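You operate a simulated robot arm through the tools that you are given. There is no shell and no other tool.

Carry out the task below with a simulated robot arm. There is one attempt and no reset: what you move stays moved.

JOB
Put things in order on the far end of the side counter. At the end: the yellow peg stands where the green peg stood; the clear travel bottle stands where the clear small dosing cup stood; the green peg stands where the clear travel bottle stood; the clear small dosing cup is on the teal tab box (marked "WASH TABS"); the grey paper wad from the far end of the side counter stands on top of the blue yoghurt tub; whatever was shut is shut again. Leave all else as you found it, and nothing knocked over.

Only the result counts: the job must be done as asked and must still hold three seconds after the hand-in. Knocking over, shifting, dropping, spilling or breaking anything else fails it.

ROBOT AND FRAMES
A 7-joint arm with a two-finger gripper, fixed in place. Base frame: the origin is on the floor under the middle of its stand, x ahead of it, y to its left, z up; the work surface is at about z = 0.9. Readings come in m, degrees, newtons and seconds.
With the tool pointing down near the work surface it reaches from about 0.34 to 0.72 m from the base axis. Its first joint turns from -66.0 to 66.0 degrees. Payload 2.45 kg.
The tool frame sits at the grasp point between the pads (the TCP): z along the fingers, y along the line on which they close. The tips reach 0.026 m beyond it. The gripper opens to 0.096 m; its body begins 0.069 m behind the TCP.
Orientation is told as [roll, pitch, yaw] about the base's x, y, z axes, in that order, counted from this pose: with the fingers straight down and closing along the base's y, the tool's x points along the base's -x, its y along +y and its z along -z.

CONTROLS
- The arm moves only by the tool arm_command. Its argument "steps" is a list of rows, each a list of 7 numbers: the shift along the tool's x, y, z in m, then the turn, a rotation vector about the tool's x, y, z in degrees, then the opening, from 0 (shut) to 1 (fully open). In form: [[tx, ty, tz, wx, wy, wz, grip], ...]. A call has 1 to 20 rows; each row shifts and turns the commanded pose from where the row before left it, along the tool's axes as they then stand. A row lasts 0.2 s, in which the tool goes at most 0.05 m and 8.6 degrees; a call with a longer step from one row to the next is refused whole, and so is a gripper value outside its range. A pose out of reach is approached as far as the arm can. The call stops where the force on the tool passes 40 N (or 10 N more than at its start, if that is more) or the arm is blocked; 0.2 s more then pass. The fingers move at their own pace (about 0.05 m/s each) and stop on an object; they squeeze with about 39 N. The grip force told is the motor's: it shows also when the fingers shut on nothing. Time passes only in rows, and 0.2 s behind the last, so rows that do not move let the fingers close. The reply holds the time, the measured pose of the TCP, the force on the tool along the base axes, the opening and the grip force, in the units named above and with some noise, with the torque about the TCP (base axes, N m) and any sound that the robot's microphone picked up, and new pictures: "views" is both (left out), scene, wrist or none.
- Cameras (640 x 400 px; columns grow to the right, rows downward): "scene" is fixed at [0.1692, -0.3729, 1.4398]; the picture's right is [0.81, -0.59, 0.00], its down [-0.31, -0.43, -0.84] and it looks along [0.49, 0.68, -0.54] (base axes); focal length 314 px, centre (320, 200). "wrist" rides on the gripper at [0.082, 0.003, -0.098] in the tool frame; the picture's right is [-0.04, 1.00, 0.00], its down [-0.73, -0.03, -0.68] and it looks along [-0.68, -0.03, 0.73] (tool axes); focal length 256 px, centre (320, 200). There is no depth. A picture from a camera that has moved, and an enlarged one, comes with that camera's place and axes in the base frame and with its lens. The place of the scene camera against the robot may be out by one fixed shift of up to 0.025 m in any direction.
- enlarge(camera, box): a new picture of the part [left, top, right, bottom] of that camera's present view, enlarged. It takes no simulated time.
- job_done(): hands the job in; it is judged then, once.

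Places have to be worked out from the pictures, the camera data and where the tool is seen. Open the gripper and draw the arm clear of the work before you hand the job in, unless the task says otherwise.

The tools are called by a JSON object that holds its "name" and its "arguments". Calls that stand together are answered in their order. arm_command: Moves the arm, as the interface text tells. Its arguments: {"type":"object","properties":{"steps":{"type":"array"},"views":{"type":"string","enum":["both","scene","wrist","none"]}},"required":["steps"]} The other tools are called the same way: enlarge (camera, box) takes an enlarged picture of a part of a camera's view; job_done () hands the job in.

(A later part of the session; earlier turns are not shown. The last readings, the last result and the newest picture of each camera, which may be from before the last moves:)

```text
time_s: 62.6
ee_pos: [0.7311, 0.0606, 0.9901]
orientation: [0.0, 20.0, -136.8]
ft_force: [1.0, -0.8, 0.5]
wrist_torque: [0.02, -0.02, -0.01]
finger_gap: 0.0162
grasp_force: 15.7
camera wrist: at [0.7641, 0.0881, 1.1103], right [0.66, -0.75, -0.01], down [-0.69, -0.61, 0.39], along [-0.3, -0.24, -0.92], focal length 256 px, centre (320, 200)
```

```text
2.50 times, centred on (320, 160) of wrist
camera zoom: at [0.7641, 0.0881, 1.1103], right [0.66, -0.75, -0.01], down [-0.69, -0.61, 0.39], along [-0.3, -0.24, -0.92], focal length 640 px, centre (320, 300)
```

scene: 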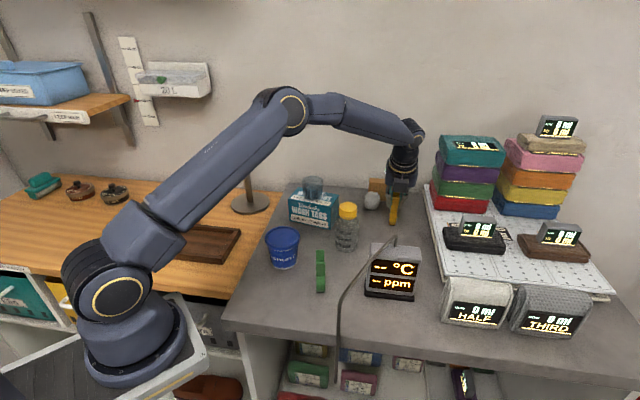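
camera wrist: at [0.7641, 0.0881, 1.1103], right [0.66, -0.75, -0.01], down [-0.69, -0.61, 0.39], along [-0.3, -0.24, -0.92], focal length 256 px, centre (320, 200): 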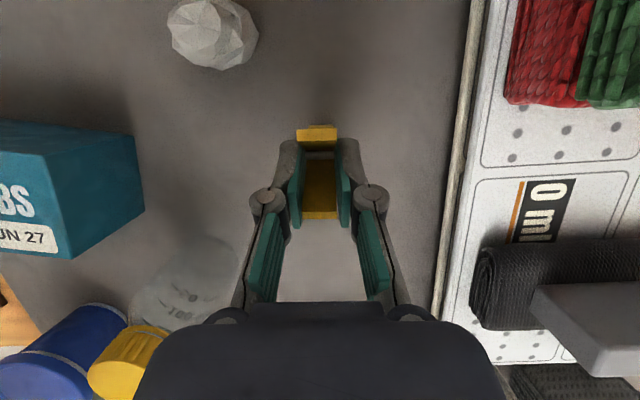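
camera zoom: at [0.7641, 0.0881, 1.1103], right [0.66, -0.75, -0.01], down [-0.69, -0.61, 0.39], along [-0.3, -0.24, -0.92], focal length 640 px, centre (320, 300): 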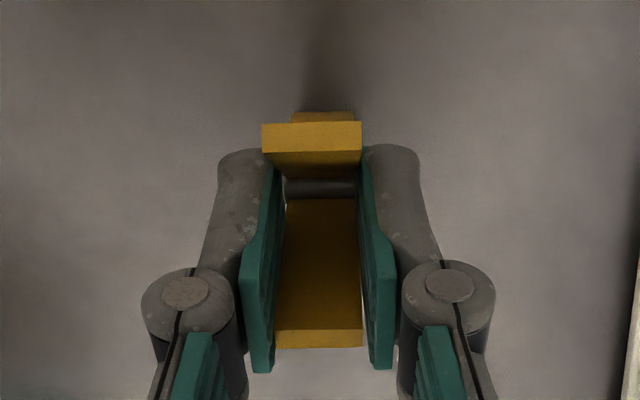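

Gripped (gap 16 mm). I lift 5 cm, then carry the peg inward and up, off the reach limit, toward the green peg's old place.

{"name": "arm_command", "arguments": {"steps": [[0.0043, 0, -0.0118, 0, 0, 0, 0.02], [0.0064, 0, -0.0176, 0, 0, 0, 0.02], [0.0064, 0, -0.0176, 0, 0, 0, 0.02], [-0.0281, -0.0029, -0.0236, 0, 0, 0, 0.02], [-0.0281, -0.0029, -0.0236, 0, 0, 0, 0.02], [-0.0281, -0.0029, -0.0236, 0, 0, 0, 0.02], [-0.0281, -0.0029, -0.0236, 0, 0, 0, 0.02], [0, 0, 0, 0, 0, 0, 0.02], [0, 0, 0, 0, 0, 0, 0.02]]}}

{"name": "enlarge", "arguments": {"camera": "scene", "box": [320, 90, 460, 260]}}

```text
time_s: 64.6
ee_pos: [0.6223, -0.0285, 1.0904]
orientation: [0.0, 20.0, -136.8]
ft_force: [-0.4, 0.0, -0.2]
wrist_torque: [0.0, 0.0, 0.01]
finger_gap: 0.0161
grasp_force: 16.3
camera wrist: at [0.6563, 0.0008, 1.2104], right [0.66, -0.75, -0.01], down [-0.69, -0.61, 0.39], along [-0.3, -0.24, -0.92], focal length 256 px, centre (320, 200)
```

scene: 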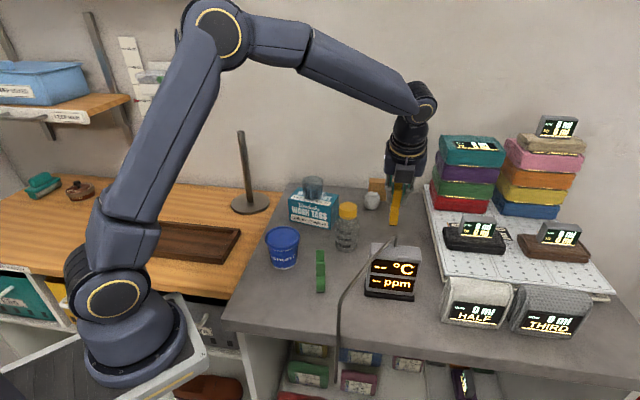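
wrist: 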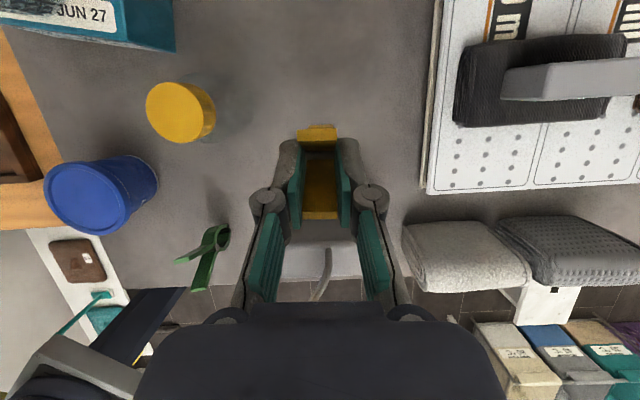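

```text
2.35 times, centred on (390, 175) of scene
camera zoom: at [0.1692, -0.3729, 1.4398], right [0.81, -0.59, 0.0], down [-0.31, -0.43, -0.84], along [0.49, 0.68, -0.54], focal length 739 px, centre (155, 259)
```

zoom: 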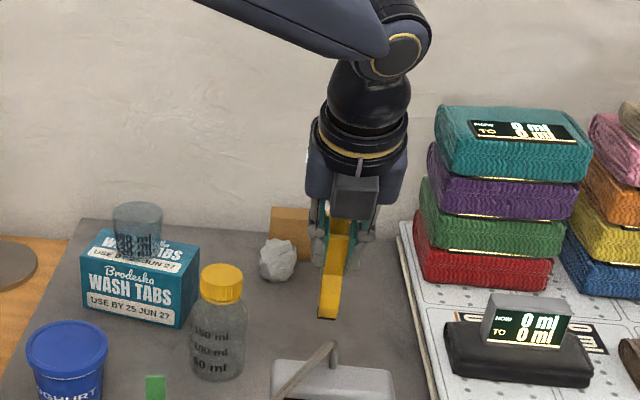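

Peg is carried safely. I now turn the whole tilted gripper +60° about the vertical so its motor box will not be over the meter's tube.

{"name": "arm_command", "arguments": {"steps": [[0, 0, 0, 2.565, 0, -7.048, 0.02], [0, 0, 0, 2.565, 0, -7.048, 0.02], [0, 0, 0, 2.565, 0, -7.048, 0.02], [0, 0, 0, 2.565, 0, -7.048, 0.02], [0, 0, 0, 2.565, 0, -7.048, 0.02], [0, 0, 0, 2.565, 0, -7.048, 0.02], [0, 0, 0, 2.565, 0, -7.048, 0.02], [0, 0, 0, 2.565, 0, -7.048, 0.02], [0, 0, 0, 0, 0, 0, 0.02], [0, 0, 0, 0, 0, 0, 0.02]]}}

{"name": "enlarge", "arguments": {"camera": "scene", "box": [320, 90, 460, 260]}}

```text
time_s: 66.8
ee_pos: [0.6225, -0.0256, 1.0907]
orientation: [0.1, 19.9, -76.8]
ft_force: [-0.1, 0.7, 0.3]
wrist_torque: [-0.01, 0.03, -0.04]
finger_gap: 0.0163
grasp_force: 15.5
camera wrist: at [0.6157, 0.0177, 1.2103], right [0.98, 0.19, -0.01], down [0.18, -0.9, 0.39], along [0.06, -0.38, -0.92], focal length 256 px, centre (320, 200)
```

scene: 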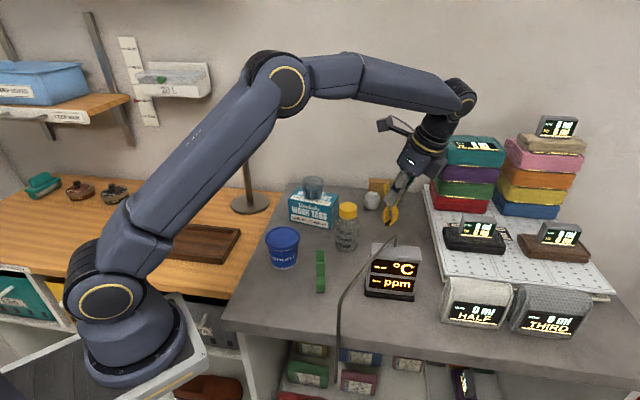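
wrist: 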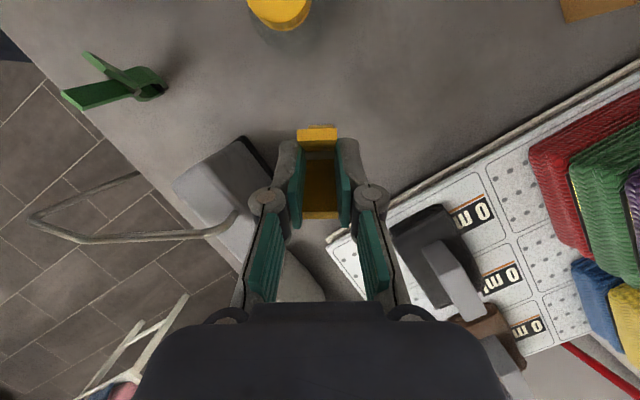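

```text
2.35 times, centred on (390, 175) of scene
camera zoom: at [0.1692, -0.3729, 1.4398], right [0.81, -0.59, 0.0], down [-0.31, -0.43, -0.84], along [0.49, 0.68, -0.54], focal length 739 px, centre (155, 259)
```

zoom: 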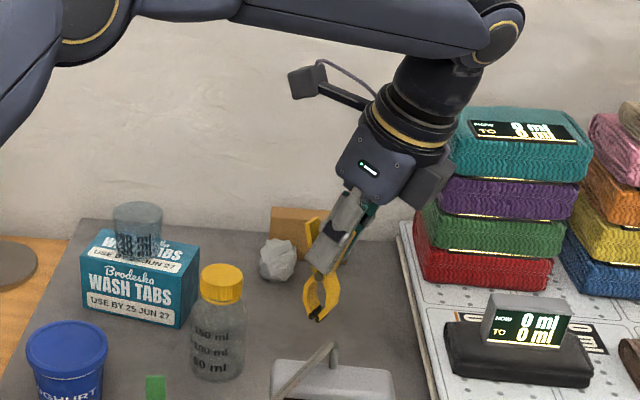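

The peg hangs vertically and the motor box is now away from the tube. I lower part way and check clearance to the meter.

{"name": "arm_command", "arguments": {"steps": [[-0.008, 0, 0.022, 0, 0, 0, 0.02], [-0.008, 0, 0.022, 0, 0, 0, 0.02], [-0.0043, 0, 0.0118, 0, 0, 0, 0.02], [0, 0, 0, 0, 0, 0, 0.02], [0, 0, 0, 0, 0, 0, 0.02]]}}

{"name": "enlarge", "arguments": {"camera": "scene", "box": [340, 110, 480, 270]}}

```text
time_s: 68.0
ee_pos: [0.6209, -0.026, 1.0305]
orientation: [0.0, 20.0, -76.7]
ft_force: [0.1, -0.8, -0.7]
wrist_torque: [0.01, -0.03, -0.01]
finger_gap: 0.0161
grasp_force: 15.6
camera wrist: at [0.6145, 0.0175, 1.1492], right [0.98, 0.19, -0.01], down [0.18, -0.9, 0.39], along [0.06, -0.38, -0.92], focal length 256 px, centre (320, 200)
```

scene: 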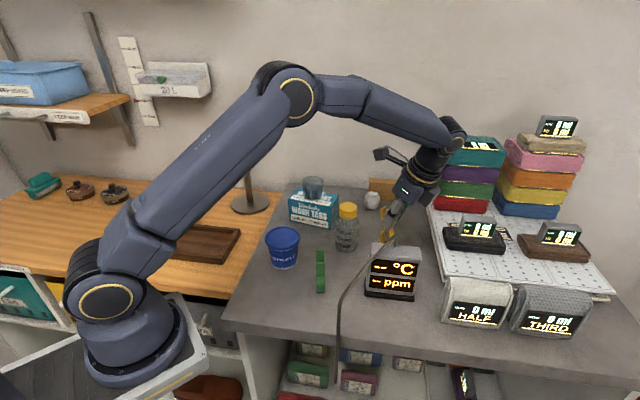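
wrist: 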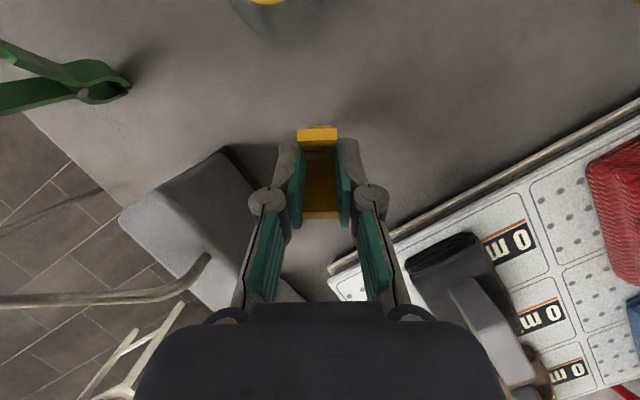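

```text
2.50 times, centred on (410, 190) of scene
camera zoom: at [0.1692, -0.3729, 1.4398], right [0.81, -0.59, 0.0], down [-0.31, -0.43, -0.84], along [0.49, 0.68, -0.54], focal length 785 px, centre (95, 225)
```

zoom: 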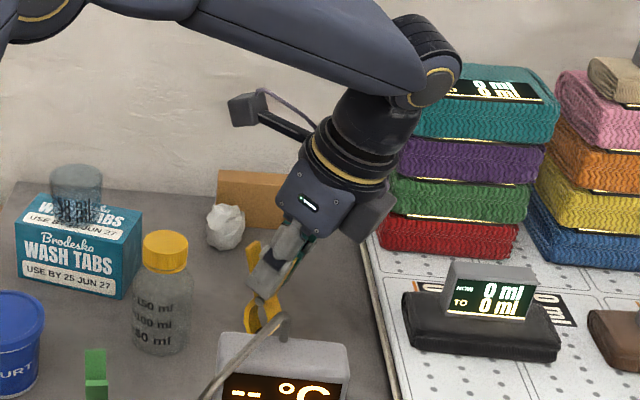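

Clear of meter and tube. I continue down 3.4 cm, then in small steps.

{"name": "arm_command", "arguments": {"steps": [[-0.0058, 0, 0.016, 0, 0, 0, 0.02], [-0.0058, 0, 0.016, 0, 0, 0, 0.02], [0, 0, 0, 0, 0, 0, 0.02], [0, 0, 0, 0, 0, 0, 0.02]]}}

{"name": "arm_command", "arguments": {"steps": [[-0.0007, 0, 0.0019, 0, 0, 0, 0.02], [-0.0007, 0, 0.0019, 0, 0, 0, 0.02], [0, 0, 0, 0, 0, 0, 0.02], [0, 0, 0, 0, 0, 0, 0.02]], "views": "none"}}

```text
time_s: 69.0
ee_pos: [0.6211, -0.0258, 0.9949]
orientation: [-0.1, 20.0, -76.7]
ft_force: [-0.6, 0.1, -0.4]
wrist_torque: [-0.03, 0.03, 0.01]
finger_gap: 0.016
grasp_force: 15.9
camera wrist: at [0.6144, 0.0175, 1.1155], right [0.98, 0.19, -0.01], down [0.18, -0.9, 0.39], along [0.06, -0.38, -0.92], focal length 256 px, centre (320, 200)
```

scene: 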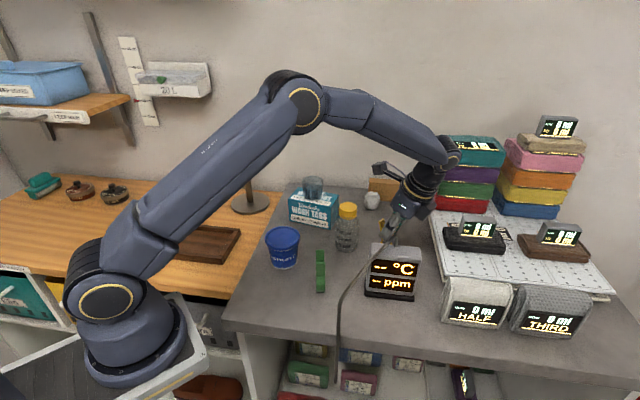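
wrist: 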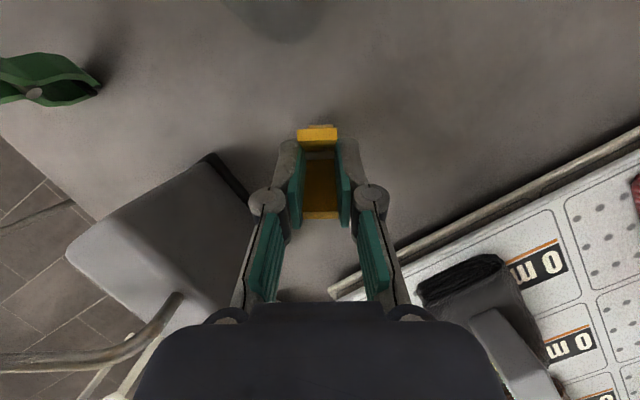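

```text
time_s: 70.0
ee_pos: [0.622, -0.0247, 0.9917]
orientation: [-0.1, 20.0, -76.6]
ft_force: [-0.1, 0.4, -1.2]
wrist_torque: [0.01, -0.01, 0.05]
finger_gap: 0.0162
grasp_force: 15.6
```

Still no contact at z≈0.9915; I go on in ~1 mm steps.

{"name": "arm_command", "arguments": {"steps": [[-0.0005, 0, 0.0014, 0, 0, 0, 0.02], [0, 0, 0, 0, 0, 0, 0.02], [0, 0, 0, 0, 0, 0, 0.02]], "views": "none"}}

{"name": "arm_command", "arguments": {"steps": [[-0.0003, 0, 0.00095, 0, 0, 0, 0.02], [0, 0, 0, 0, 0, 0, 0.02], [0, 0, 0, 0, 0, 0, 0.02]], "views": "none"}}

```text
time_s: 70.8
ee_pos: [0.6224, -0.0245, 0.9915]
orientation: [-0.1, 20.0, -76.7]
ft_force: [-0.9, 0.1, 0.0]
wrist_torque: [0.0, 0.04, 0.01]
finger_gap: 0.0164
grasp_force: 15.8
```

```text
time_s: 71.6
ee_pos: [0.6214, -0.0251, 0.9895]
orientation: [0.1, 20.1, -76.7]
ft_force: [0.6, -0.9, 1.3]
wrist_torque: [-0.09, -0.04, 0.03]
finger_gap: 0.0162
grasp_force: 15.9
```

{"name": "arm_command", "arguments": {"steps": [[-0.00025, 0, 0.0007, 0, 0, 0, 0.02], [0, 0, 0, 0, 0, 0, 0.02], [0, 0, 0, 0, 0, 0, 0.02]], "views": "both"}}

{"name": "enlarge", "arguments": {"camera": "scene", "box": [340, 150, 460, 270]}}

```text
time_s: 72.4
ee_pos: [0.6211, -0.0244, 0.9896]
orientation: [0.2, 20.0, -76.7]
ft_force: [0.6, -1.2, 10.0]
wrist_torque: [-0.03, -0.01, -0.02]
finger_gap: 0.0163
grasp_force: 15.7
camera wrist: at [0.6145, 0.0181, 1.1099], right [0.98, 0.19, -0.01], down [0.18, -0.9, 0.39], along [0.06, -0.38, -0.92], focal length 256 px, centre (320, 200)
```

scene: 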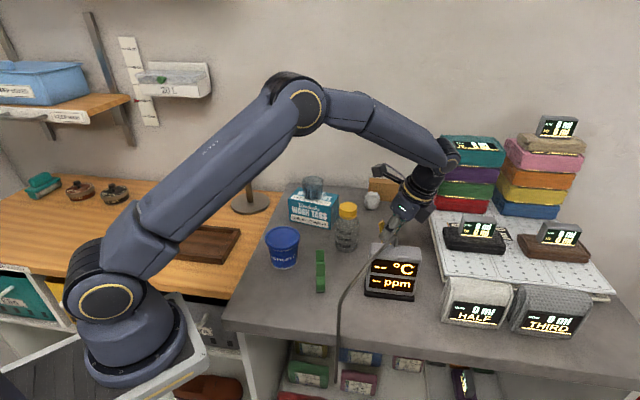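
wrist: 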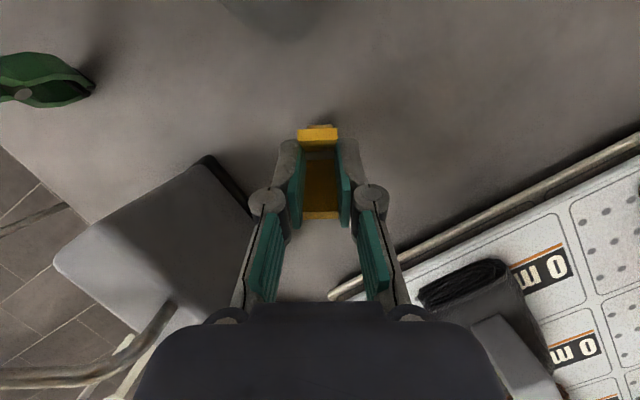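

```text
3.33 times, centred on (400, 210) of scene
camera zoom: at [0.169, -0.3729, 1.4399], right [0.81, -0.59, 0.0], down [-0.31, -0.43, -0.84], along [0.49, 0.68, -0.54], focal length 1047 px, centre (53, 167)
```

zoom: 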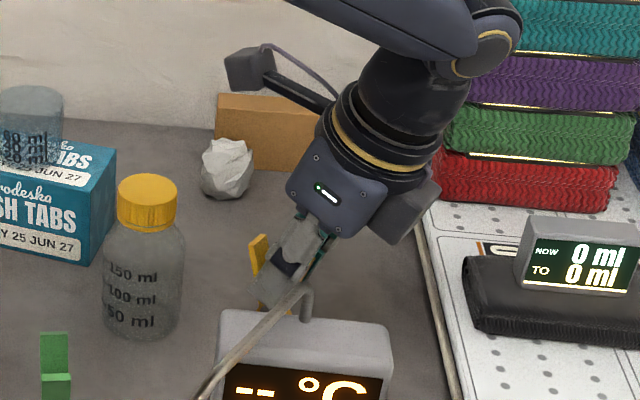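

Firm contact (10 N). I open gently to 45 % and check the peg stands alone before withdrawing vertically.

{"name": "arm_command", "arguments": {"steps": [[0.0001, 0, -0.0004, 0, 0, 0, 0.02], [0, 0, 0, 0, 0, 0, 0.2], [0, 0, 0, 0, 0, 0, 0.35], [0, 0, 0, 0, 0, 0, 0.45], [0, 0, 0, 0, 0, 0, 0.45], [0, 0, 0, 0, 0, 0, 0.45]]}}

```text
time_s: 73.8
ee_pos: [0.6218, -0.0242, 0.9899]
orientation: [0.1, 20.0, -76.6]
ft_force: [-0.4, -0.2, -0.3]
wrist_torque: [0.0, 0.02, 0.01]
finger_gap: 0.0432
grasp_force: 0.0
camera wrist: at [0.6148, 0.0179, 1.1097], right [0.98, 0.19, -0.01], down [0.18, -0.9, 0.39], along [0.06, -0.38, -0.92], focal length 256 px, centre (320, 200)
```

scene: 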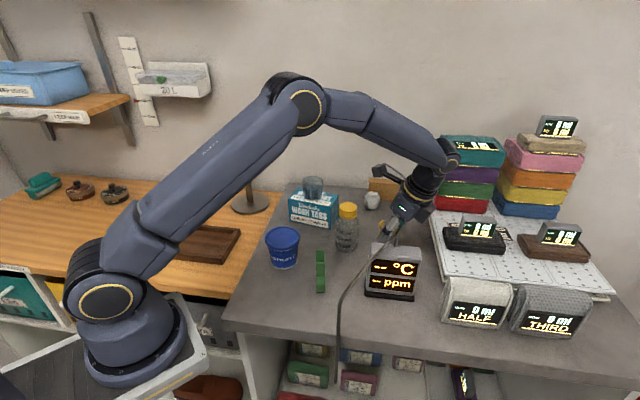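
wrist: 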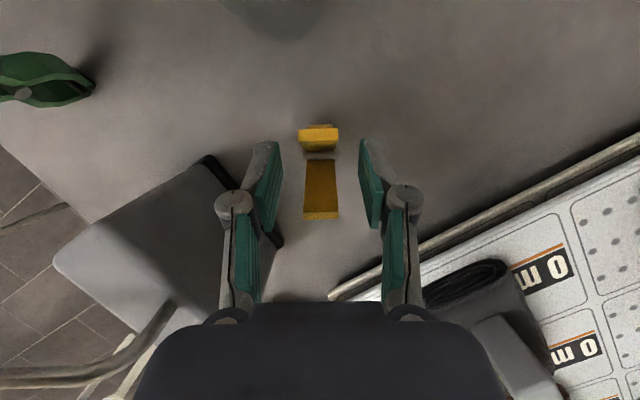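

The yellow peg stands by itself. I lift vertically off it, then turn to yaw −140° with 22° tilt for the wad.

{"name": "arm_command", "arguments": {"steps": [[0.0068, 0, -0.0188, 0, 0, 0, 0.45], [0.0103, 0, -0.0282, 0, 0, 0, 0.45], [0.012, 0, -0.0329, 0, 0, 0, 0.45], [0.0137, 0, -0.0376, 0, 0, 0, 0.45], [0, 0, 0, -2.71, 0, 7.447, 0.6], [0, 0, 0, -2.71, 0, 7.447, 0.7], [0, 0, 0, -2.71, 0, 7.447, 0.8], [0, 0, 0, -2.71, 0, 7.447, 0.85], [0, 0, 0, -2.71, 0, 7.447, 0.85], [0, 0, 0, -2.71, 0, 7.447, 0.85], [0, 0, 0, -2.71, 0, 7.447, 0.85], [0, 0, 0, -2.71, 0, 7.447, 0.85], [0, 0, 0, 0, 2, 0, 0.85], [0, 0, 0, 0, 0, 0, 0.85]]}}

{"name": "enlarge", "arguments": {"camera": "scene", "box": [260, 150, 460, 310]}}

```text
time_s: 76.8
ee_pos: [0.6213, -0.0247, 1.115]
orientation: [-0.1, 22.1, -140.3]
ft_force: [-0.8, 0.5, 0.8]
wrist_torque: [-0.01, -0.02, 0.02]
finger_gap: 0.0816
grasp_force: 0.2
camera wrist: at [0.654, -0.0022, 1.2358], right [0.61, -0.79, -0.01], down [-0.74, -0.58, 0.35], along [-0.29, -0.21, -0.94], focal length 256 px, centre (320, 200)
```

scene: 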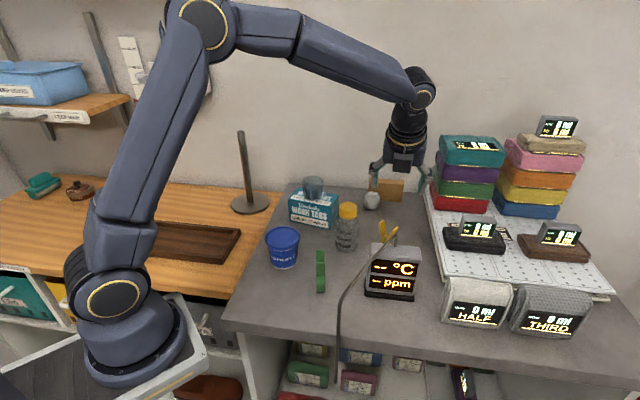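
wrist: 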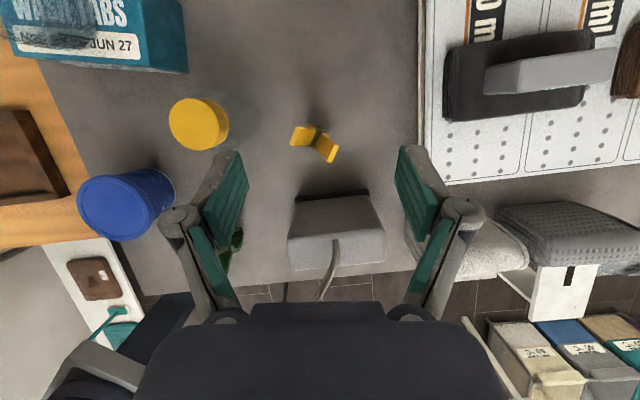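

```text
2.50 times, centred on (360, 230) of scene
camera zoom: at [0.1692, -0.3729, 1.4398], right [0.81, -0.59, 0.0], down [-0.31, -0.43, -0.84], along [0.49, 0.68, -0.54], focal length 785 px, centre (220, 125)
```

zoom: 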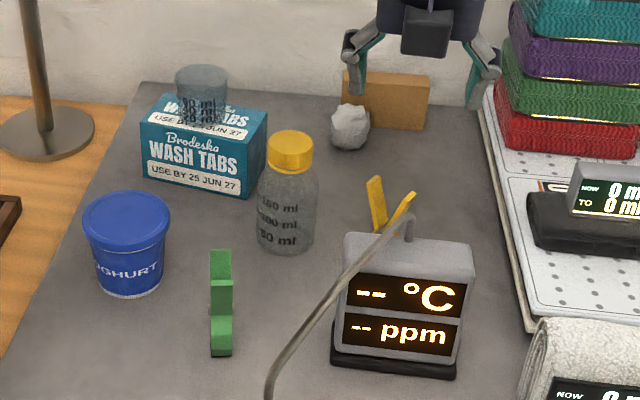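

All items stand correctly (yellow ≈(0.620,−0.018)). I move above the wad at z≈1.04, keeping the wrist within reach.

{"name": "arm_command", "arguments": {"steps": [[0.02727, -0.0104, 0.0245, 0, 0, 0, 0.85], [0.02727, -0.0104, 0.0245, 0, 0, 0, 0.85], [0.02727, -0.0104, 0.0245, 0, 0, 0, 0.85], [0.02727, -0.0104, 0.0245, 0, 0, 0, 0.85], [0.02727, -0.0104, 0.0245, 0, 0, 0, 0.85], [0.02727, -0.0104, 0.0245, 0, 0, 0, 0.85], [0, 0, 0, 0, 0, 0, 0.85], [0, 0, 0, 0, 0, 0, 0.85]]}}

{"name": "enlarge", "arguments": {"camera": "wrist", "box": [180, 60, 460, 240]}}

```text
time_s: 78.6
ee_pos: [0.7419, 0.1559, 1.0405]
orientation: [0.1, 22.0, -140.2]
ft_force: [0.3, -0.6, -0.6]
wrist_torque: [-0.01, 0.02, -0.01]
finger_gap: 0.0816
grasp_force: 0.1
camera wrist: at [0.7734, 0.178, 1.1618], right [0.61, -0.79, -0.01], down [-0.74, -0.58, 0.35], along [-0.29, -0.21, -0.94], focal length 256 px, centre (320, 200)
```

scene: 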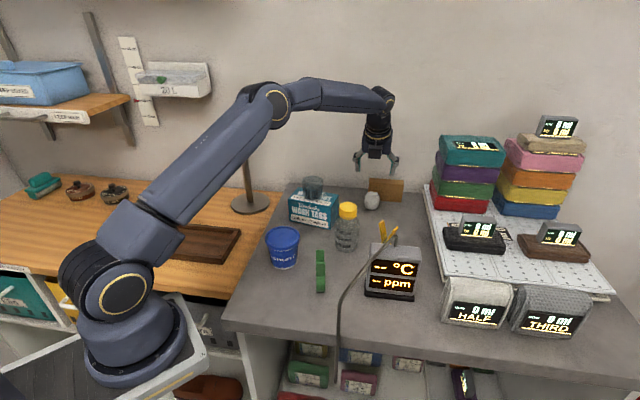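
wrist: 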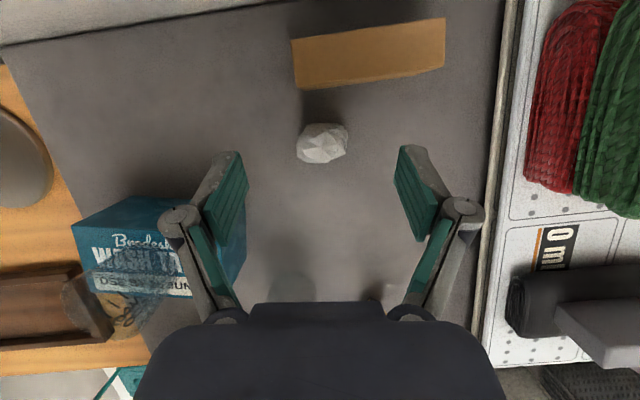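

```text
2.22 times, centred on (320, 150) of wrist
camera zoom: at [0.7734, 0.178, 1.1618], right [0.61, -0.79, -0.01], down [-0.74, -0.58, 0.35], along [-0.29, -0.21, -0.94], focal length 569 px, centre (320, 311)
```

zoom: 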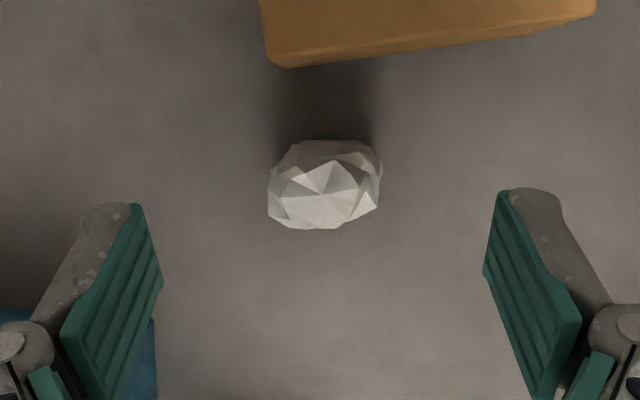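

Wad is centred (≈(0.744,0.1585)). I descend to z≈0.937 around it.

{"name": "arm_command", "arguments": {"steps": [[-0.009, -0.0002, 0.0242, 0, 0, 0, 0.85], [-0.009, -0.0002, 0.0242, 0, 0, 0, 0.85], [-0.009, -0.0002, 0.0242, 0, 0, 0, 0.85], [-0.009, -0.0001, 0.0242, 0, 0, 0, 0.85], [0, 0, 0, 0, 0, 0, 0.85], [0, 0, 0, 0, 0, 0, 0.85]]}}

{"name": "enlarge", "arguments": {"camera": "wrist", "box": [180, 60, 460, 240]}}

```text
time_s: 80.0
ee_pos: [0.7412, 0.1571, 0.9357]
orientation: [0.0, 22.0, -140.2]
ft_force: [-0.3, -0.5, -1.0]
wrist_torque: [0.04, 0.0, 0.0]
finger_gap: 0.0818
grasp_force: 0.0
camera wrist: at [0.7729, 0.18, 1.0575], right [0.61, -0.79, -0.01], down [-0.74, -0.58, 0.35], along [-0.29, -0.21, -0.94], focal length 256 px, centre (320, 200)
```

scene: 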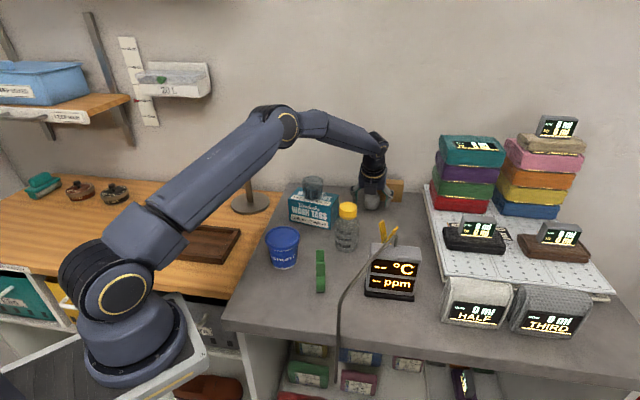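
wrist: 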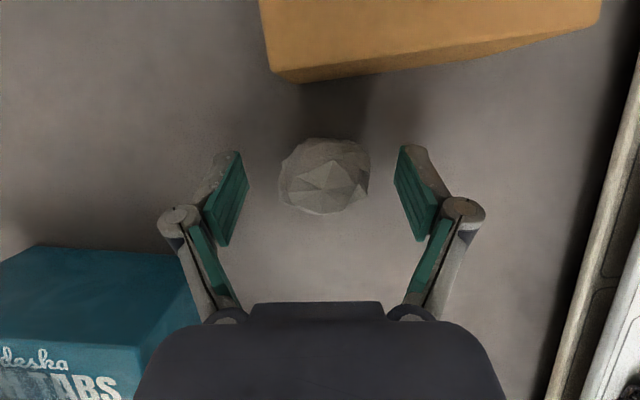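

```text
2.22 times, centred on (320, 150) of wrist
camera zoom: at [0.7729, 0.18, 1.0575], right [0.61, -0.79, -0.01], down [-0.74, -0.58, 0.35], along [-0.29, -0.21, -0.94], focal length 569 px, centre (320, 311)
```

zoom: 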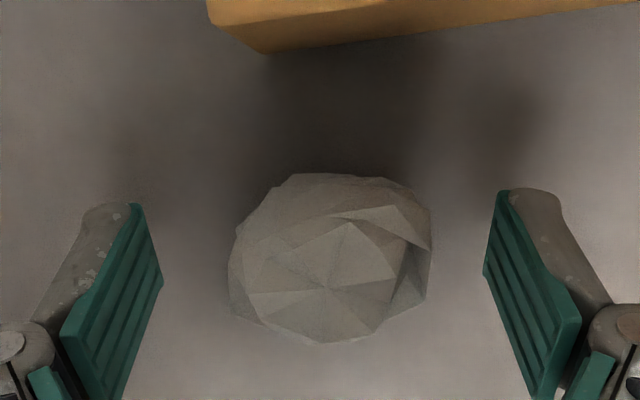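

Centred. I close gently on the wad.

{"name": "arm_command", "arguments": {"steps": [[0, 0.001, 0, 0, 0, 0, 0.7], [0, 0, 0, 0, 0, 0, 0.55], [0, 0, 0, 0, 0, 0, 0.4], [0, 0, 0, 0, 0, 0, 0.3], [0, 0, 0, 0, 0, 0, 0.3], [0, 0, 0, 0, 0, 0, 0.3]]}}

{"name": "enlarge", "arguments": {"camera": "wrist", "box": [180, 60, 460, 240]}}

```text
time_s: 81.4
ee_pos: [0.7427, 0.157, 0.9359]
orientation: [0.0, 21.9, -140.3]
ft_force: [-0.4, 0.1, -0.3]
wrist_torque: [0.0, 0.01, 0.01]
finger_gap: 0.0382
grasp_force: 38.6
camera wrist: at [0.7741, 0.1794, 1.0574], right [0.61, -0.79, -0.01], down [-0.74, -0.58, 0.35], along [-0.29, -0.21, -0.94], focal length 256 px, centre (320, 200)
```

scene: 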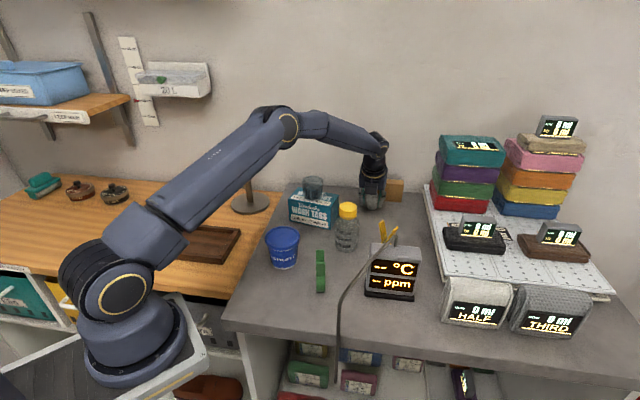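
wrist: 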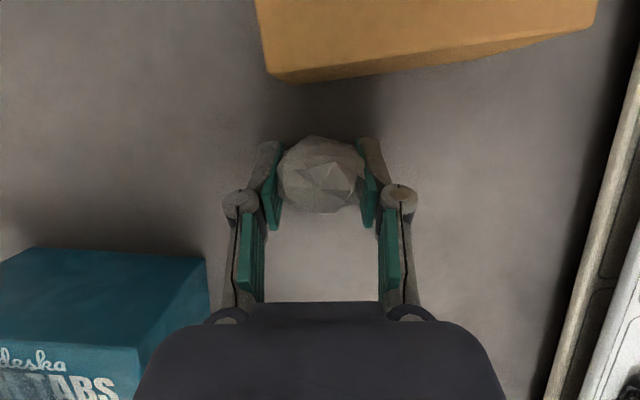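

```text
2.22 times, centred on (320, 150) of wrist
camera zoom: at [0.7741, 0.1794, 1.0574], right [0.61, -0.79, -0.01], down [-0.74, -0.58, 0.35], along [-0.29, -0.21, -0.94], focal length 569 px, centre (320, 311)
```

zoom: 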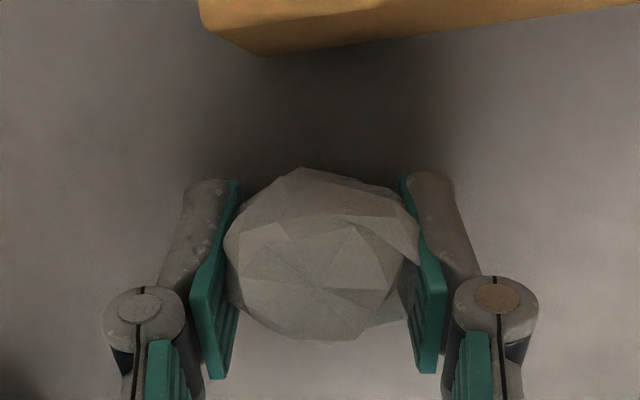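

Wad held. I lift it straight up 10 cm and then draw inward and up to (0.66,0.13,1.126).

{"name": "arm_command", "arguments": {"steps": [[0.0037, 0, -0.0093, 0, 0, 0, 0.3], [0.0075, 0, -0.0185, 0, 0, 0, 0.3], [0.0112, 0, -0.0278, 0, 0, 0, 0.3], [0.0112, 0, -0.0278, 0, 0, 0, 0.3], [0.0037, 0, -0.0093, 0, 0, 0, 0.3], [-0.0136, -0.0106, -0.0378, 0, 0, 0, 0.3], [-0.0136, -0.0106, -0.0378, 0, 0, 0, 0.3], [-0.0136, -0.0106, -0.0378, 0, 0, 0, 0.3], [0, 0, 0, 0, 0, 0, 0.3], [0, 0, 0, 0, 0, 0, 0.3]]}}

{"name": "enlarge", "arguments": {"camera": "wrist", "box": [180, 60, 460, 240]}}

{"name": "enlarge", "arguments": {"camera": "scene", "box": [280, 80, 440, 230]}}

```text
time_s: 83.6
ee_pos: [0.6605, 0.1295, 1.1259]
orientation: [-0.1, 22.0, -140.2]
ft_force: [-0.4, 0.1, -0.4]
wrist_torque: [0.0, 0.03, 0.02]
finger_gap: 0.0382
grasp_force: 39.0
camera wrist: at [0.6934, 0.1533, 1.2463], right [0.61, -0.79, -0.01], down [-0.74, -0.58, 0.35], along [-0.29, -0.21, -0.94], focal length 256 px, centre (320, 200)
```

scene: 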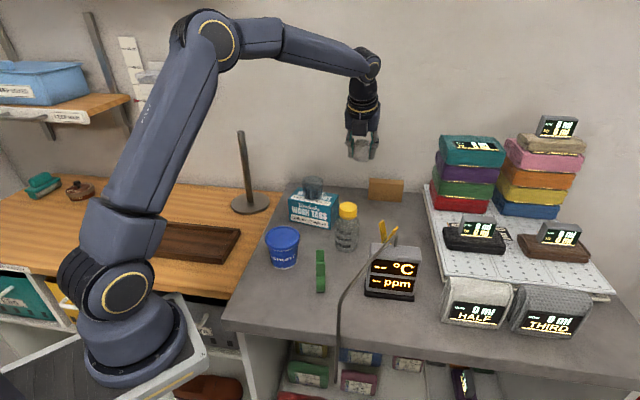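
wrist: 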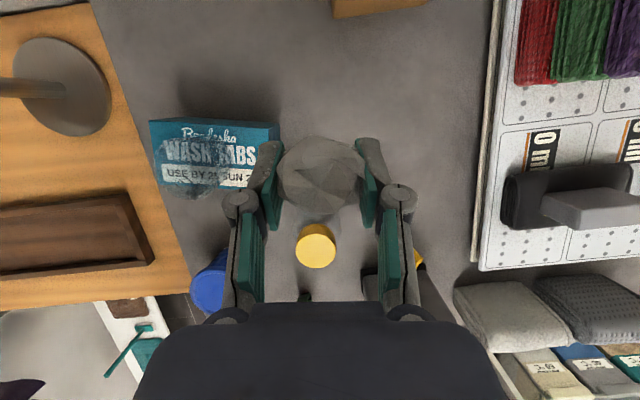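

```text
2.22 times, centred on (320, 150) of wrist
camera zoom: at [0.6934, 0.1533, 1.2463], right [0.61, -0.79, -0.01], down [-0.74, -0.58, 0.35], along [-0.29, -0.21, -0.94], focal length 569 px, centre (320, 311)
```

zoom: 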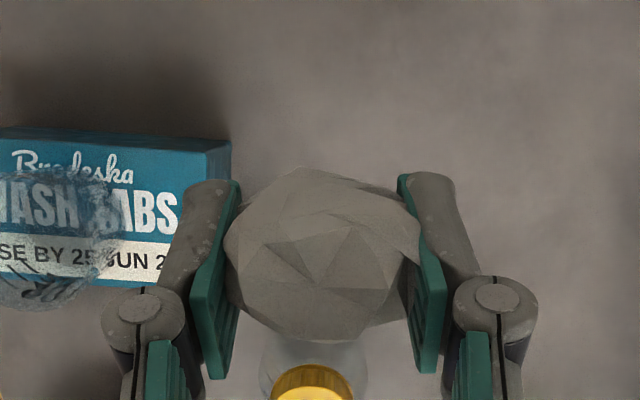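

```text
2.67 times, centred on (360, 155) of scene
camera zoom: at [0.1692, -0.3729, 1.4398], right [0.81, -0.59, 0.0], down [-0.31, -0.43, -0.84], along [0.49, 0.68, -0.54], focal length 837 px, centre (213, 320)
```

zoom: 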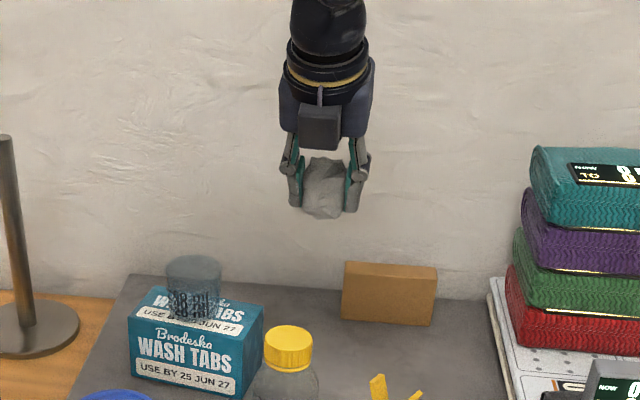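

The wad is held steady. I carry it inward at height, over everything, then turn the tilted gripper +60° so the wrist is comfortable above the tub.

{"name": "arm_command", "arguments": {"steps": [[-0.03, -0.0239, -0.0121, 0, 0, 0, 0.3], [-0.03, -0.0239, -0.0121, 0, 0, 0, 0.3], [-0.03, -0.0239, -0.0121, 0, 0, 0, 0.3], [-0.03, -0.0239, -0.0121, 0, 0, 0, 0.3], [0, 0, 0, 2.81, 0, -6.954, 0.3], [0, 0, 0, 2.81, 0, -6.954, 0.3], [0, 0, 0, 2.81, 0, -6.954, 0.3], [0, 0, 0, 2.81, 0, -6.954, 0.3], [0, 0, 0, 2.81, 0, -6.954, 0.3], [0, 0, 0, 2.81, 0, -6.954, 0.3], [0, 0, 0, 2.81, 0, -6.954, 0.3], [0, 0, 0, 2.81, 0, -6.954, 0.3], [0, 0, 0, 0, 0, 0, 0.3], [0, 0, 0, 0, 0, 0, 0.3]]}}

```text
time_s: 86.6
ee_pos: [0.5019, 0.1195, 1.1262]
orientation: [0.0, 21.9, -80.1]
ft_force: [0.0, -0.3, -1.2]
wrist_torque: [-0.01, -0.02, 0.0]
finger_gap: 0.0378
grasp_force: 39.4
camera wrist: at [0.4972, 0.1596, 1.2471], right [0.99, 0.13, -0.01], down [0.13, -0.93, 0.35], along [0.03, -0.35, -0.93], focal length 256 px, centre (320, 200)
```

scene: 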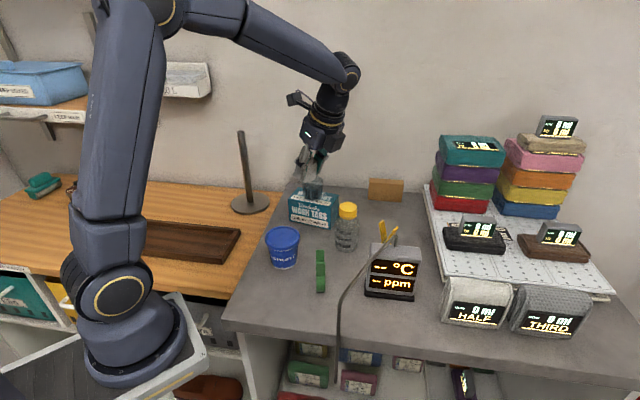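
wrist: 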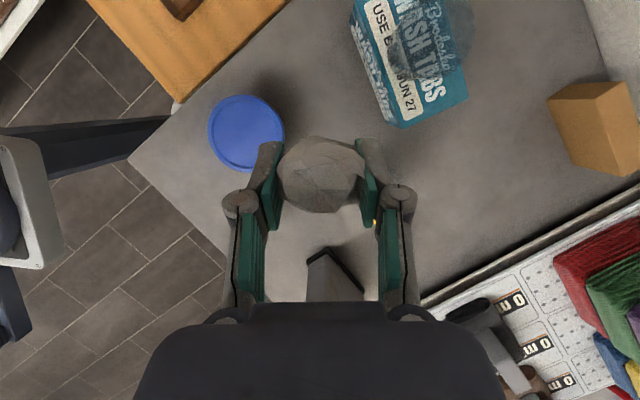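

I zoom on the tub lid for its exact centre.

{"name": "enlarge", "arguments": {"camera": "wrist", "box": [190, 80, 310, 190]}}

{"name": "enlarge", "arguments": {"camera": "wrist", "box": [230, 100, 410, 240]}}

```text
3.64 times, centred on (250, 135) of wrist
camera zoom: at [0.4972, 0.1596, 1.2471], right [0.99, 0.13, -0.01], down [0.13, -0.93, 0.35], along [0.03, -0.35, -0.93], focal length 931 px, centre (574, 436)
```

zoom: 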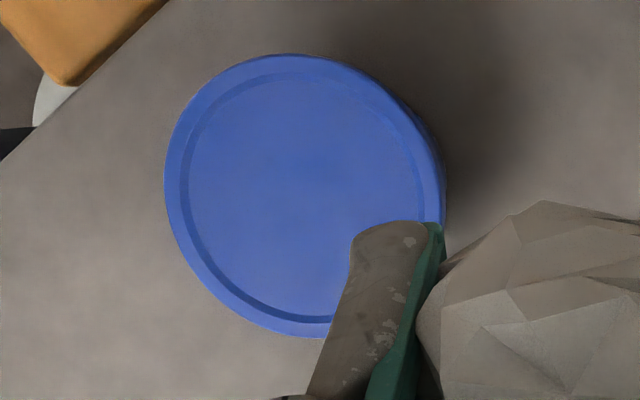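

```text
2.86 times, centred on (320, 170) of wrist
camera zoom: at [0.4972, 0.1596, 1.2471], right [0.99, 0.13, -0.01], down [0.13, -0.93, 0.35], along [0.03, -0.35, -0.93], focal length 731 px, centre (320, 286)
```

zoom: 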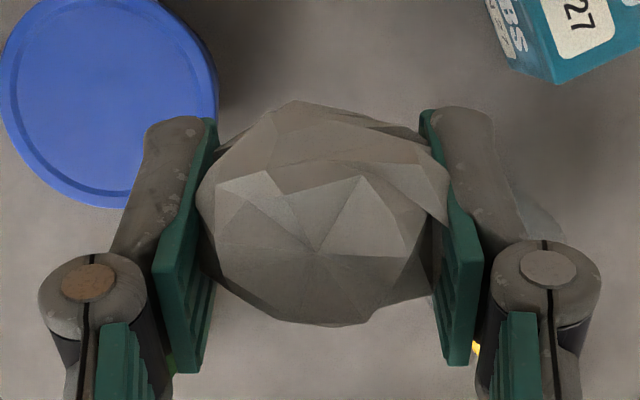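

Lid centre ≈(0.417,0.1163), lid z≈0.972; the wad centre sits ~6 mm ahead of the TCP. I move over the tub and lower to ~3 cm above it.

{"name": "arm_command", "arguments": {"steps": [[0.0025, -0.0421, 0.001, 0, 0, 0, 0.3], [0.0025, -0.0421, 0.001, 0, 0, 0, 0.3], [0, 0, 0, 0, 0, 0, 0.3], [-0.0112, 0, 0.0278, 0, 0, 0, 0.3], [-0.0112, 0, 0.0278, 0, 0, 0, 0.3], [-0.0112, 0, 0.0278, 0, 0, 0, 0.3], [0, 0, 0, 0, 0, 0, 0.3], [0, 0, 0, 0, 0, 0, 0.3]]}}

{"name": "enlarge", "arguments": {"camera": "wrist", "box": [200, 60, 440, 240]}}

{"name": "enlarge", "arguments": {"camera": "scene", "box": [220, 130, 380, 290]}}

```text
time_s: 88.4
ee_pos: [0.4141, 0.113, 1.0368]
orientation: [0.0, 22.0, -80.2]
ft_force: [-0.4, 0.3, 0.2]
wrist_torque: [0.0, -0.01, -0.01]
finger_gap: 0.038
grasp_force: 38.6
camera wrist: at [0.4115, 0.1513, 1.1583], right [0.99, 0.13, -0.01], down [0.13, -0.93, 0.35], along [0.03, -0.35, -0.93], focal length 256 px, centre (320, 200)
```

scene: 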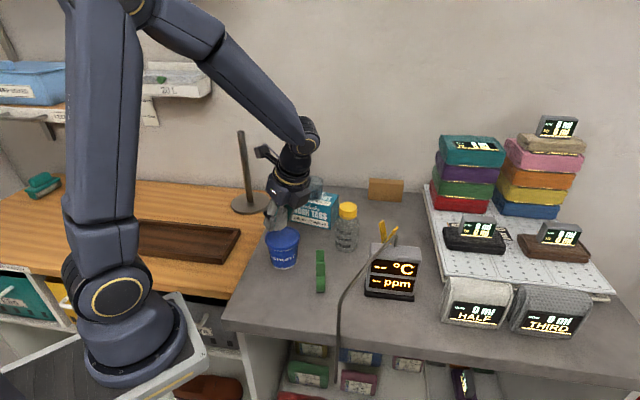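
wrist: 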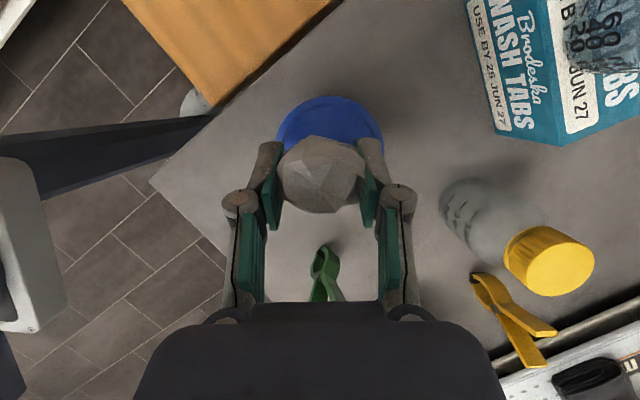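

```text
2.22 times, centred on (320, 150) of wrist
camera zoom: at [0.4115, 0.1513, 1.1583], right [0.99, 0.13, -0.01], down [0.13, -0.93, 0.35], along [0.03, -0.35, -0.93], focal length 569 px, centre (320, 311)
```

zoom: 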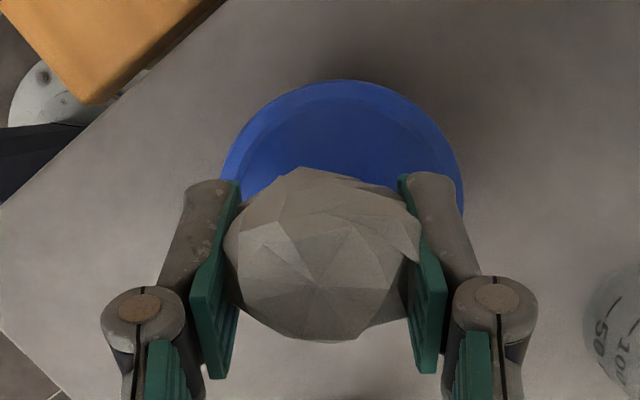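

```text
2.50 times, centred on (300, 210) of scene
camera zoom: at [0.1692, -0.3729, 1.4398], right [0.81, -0.59, 0.0], down [-0.31, -0.43, -0.84], along [0.49, 0.68, -0.54], focal length 785 px, centre (370, 175)
```

zoom: 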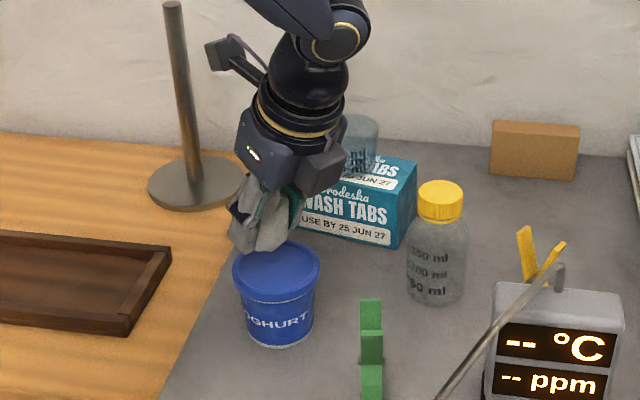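

The wad is nearly over the lid centre; I shift 4 mm and lower close to the lid, then step until contact.

{"name": "arm_command", "arguments": {"steps": [[-0.0012, 0.004, 0, 0, 0, 0, 0.3], [-0.0041, 0, 0.0102, 0, 0, 0, 0.3], [-0.0041, 0, 0.0102, 0, 0, 0, 0.3], [0, 0, 0, 0, 0, 0, 0.3], [0, 0, 0, 0, 0, 0, 0.3]]}}

{"name": "enlarge", "arguments": {"camera": "scene", "box": [240, 180, 340, 280]}}

```text
time_s: 89.6
ee_pos: [0.4201, 0.1109, 1.0139]
orientation: [0.0, 21.9, -80.3]
ft_force: [0.2, -0.2, 0.4]
wrist_torque: [0.0, 0.02, 0.01]
finger_gap: 0.0381
grasp_force: 39.1
camera wrist: at [0.4171, 0.1505, 1.1353], right [0.99, 0.13, -0.01], down [0.13, -0.93, 0.35], along [0.03, -0.35, -0.93], focal length 256 px, centre (320, 200)
```

scene: 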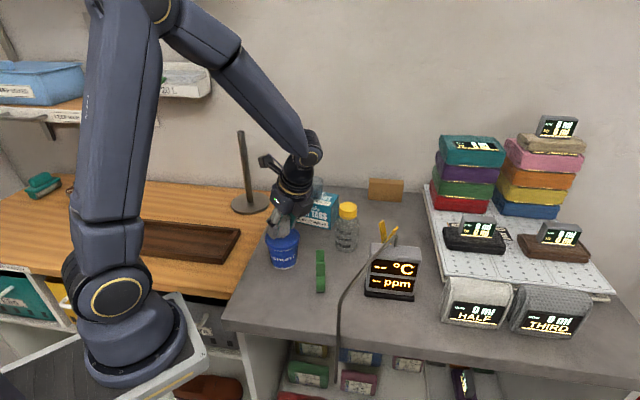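
wrist: 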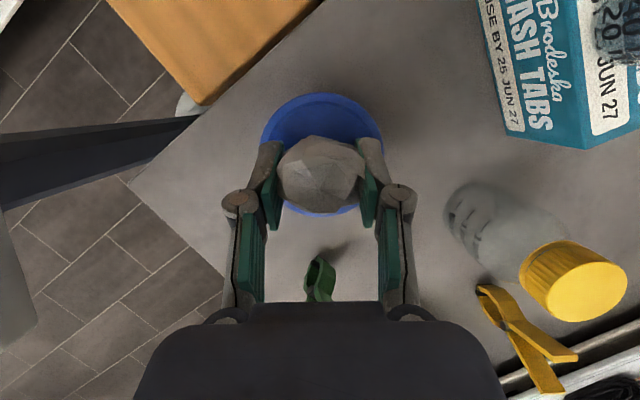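

```text
4.00 times, centred on (290, 230) of scene
camera zoom: at [0.1692, -0.3729, 1.4398], right [0.81, -0.59, 0.0], down [-0.31, -0.43, -0.84], along [0.49, 0.68, -0.54], focal length 1256 px, centre (440, 80)
```

zoom: 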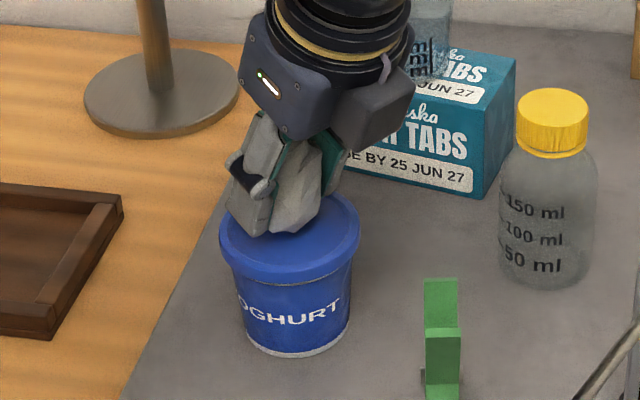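

Wad is over the lid centre within ~2 mm. I step down until contact.

{"name": "arm_command", "arguments": {"steps": [[-0.0007, 0, 0.0019, 0, 0, 0, 0.3], [-0.0005, 0, 0.0014, 0, 0, 0, 0.3], [0, 0, 0, 0, 0, 0, 0.3], [0, 0, 0, 0, 0, 0, 0.3]], "views": "none"}}

{"name": "arm_command", "arguments": {"steps": [[-0.0004, 0, 0.0011, 0, 0, 0, 0.3], [0, 0, 0, 0, 0, 0, 0.3], [0, 0, 0, 0, 0, 0, 0.3]], "views": "none"}}

```text
time_s: 90.6
ee_pos: [0.4219, 0.1112, 1.0121]
orientation: [0.1, 22.1, -80.2]
ft_force: [-0.2, -1.0, 5.6]
wrist_torque: [0.01, 0.0, -0.03]
finger_gap: 0.0381
grasp_force: 38.9
```

```text
time_s: 91.4
ee_pos: [0.4211, 0.1108, 1.0106]
orientation: [0.3, 22.0, -80.2]
ft_force: [1.1, -1.0, 27.7]
wrist_torque: [0.12, 0.08, 0.02]
finger_gap: 0.0381
grasp_force: 39.1
```

Contact with the lid reached. I back off 1 mm to relieve the load, then open gently and watch.

{"name": "arm_command", "arguments": {"steps": [[0.0004, 0, -0.0011, 0, 0, 0, 0.3], [0, 0, 0, 0, 0, 0, 0.3], [0, 0, 0, 0, 0, 0, 0.4], [0, 0, 0, 0, 0, 0, 0.5], [0, 0, 0, 0, 0, 0, 0.6], [0, 0, 0, 0, 0, 0, 0.7], [0, 0, 0, 0, 0, 0, 0.75], [0, 0, 0, 0, 0, 0, 0.75]]}}

{"name": "enlarge", "arguments": {"camera": "wrist", "box": [200, 60, 440, 240]}}

{"name": "enlarge", "arguments": {"camera": "scene", "box": [240, 180, 340, 280]}}

```text
time_s: 93.2
ee_pos: [0.4198, 0.1105, 1.0108]
orientation: [-0.1, 22.0, -80.2]
ft_force: [-0.5, -0.1, -0.3]
wrist_torque: [-0.02, -0.02, 0.01]
finger_gap: 0.072
grasp_force: 0.0
camera wrist: at [0.4165, 0.1509, 1.1314], right [0.99, 0.13, -0.01], down [0.13, -0.93, 0.35], along [0.03, -0.35, -0.93], focal length 256 px, centre (320, 200)
```

scene: 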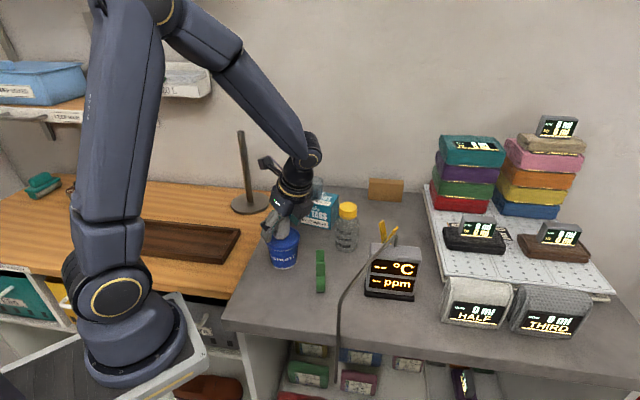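
wrist: 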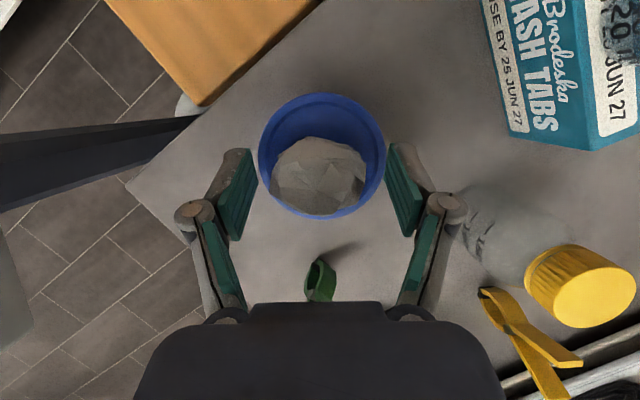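

```text
2.22 times, centred on (320, 150) of wrist
camera zoom: at [0.4165, 0.1509, 1.1314], right [0.99, 0.13, -0.01], down [0.13, -0.93, 0.35], along [0.03, -0.35, -0.93], focal length 569 px, centre (320, 311)
```

zoom: 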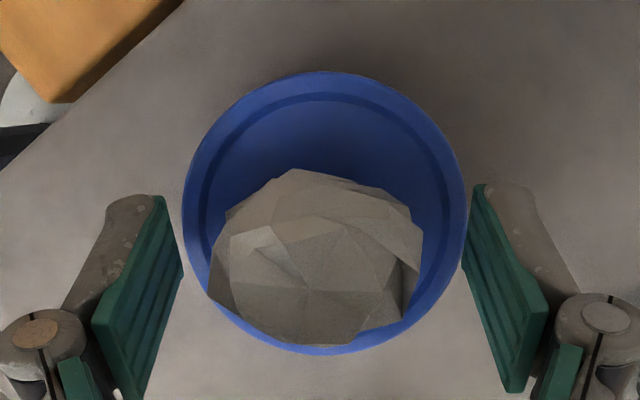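

```text
4.00 times, centred on (290, 230) of scene
camera zoom: at [0.1692, -0.3729, 1.4398], right [0.81, -0.59, 0.0], down [-0.31, -0.43, -0.84], along [0.49, 0.68, -0.54], focal length 1256 px, centre (440, 80)
```

zoom: 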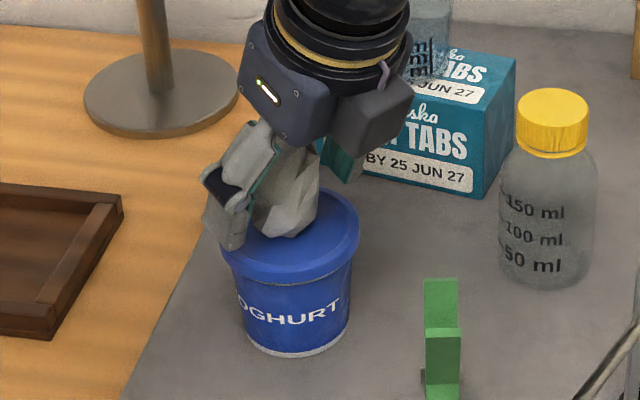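

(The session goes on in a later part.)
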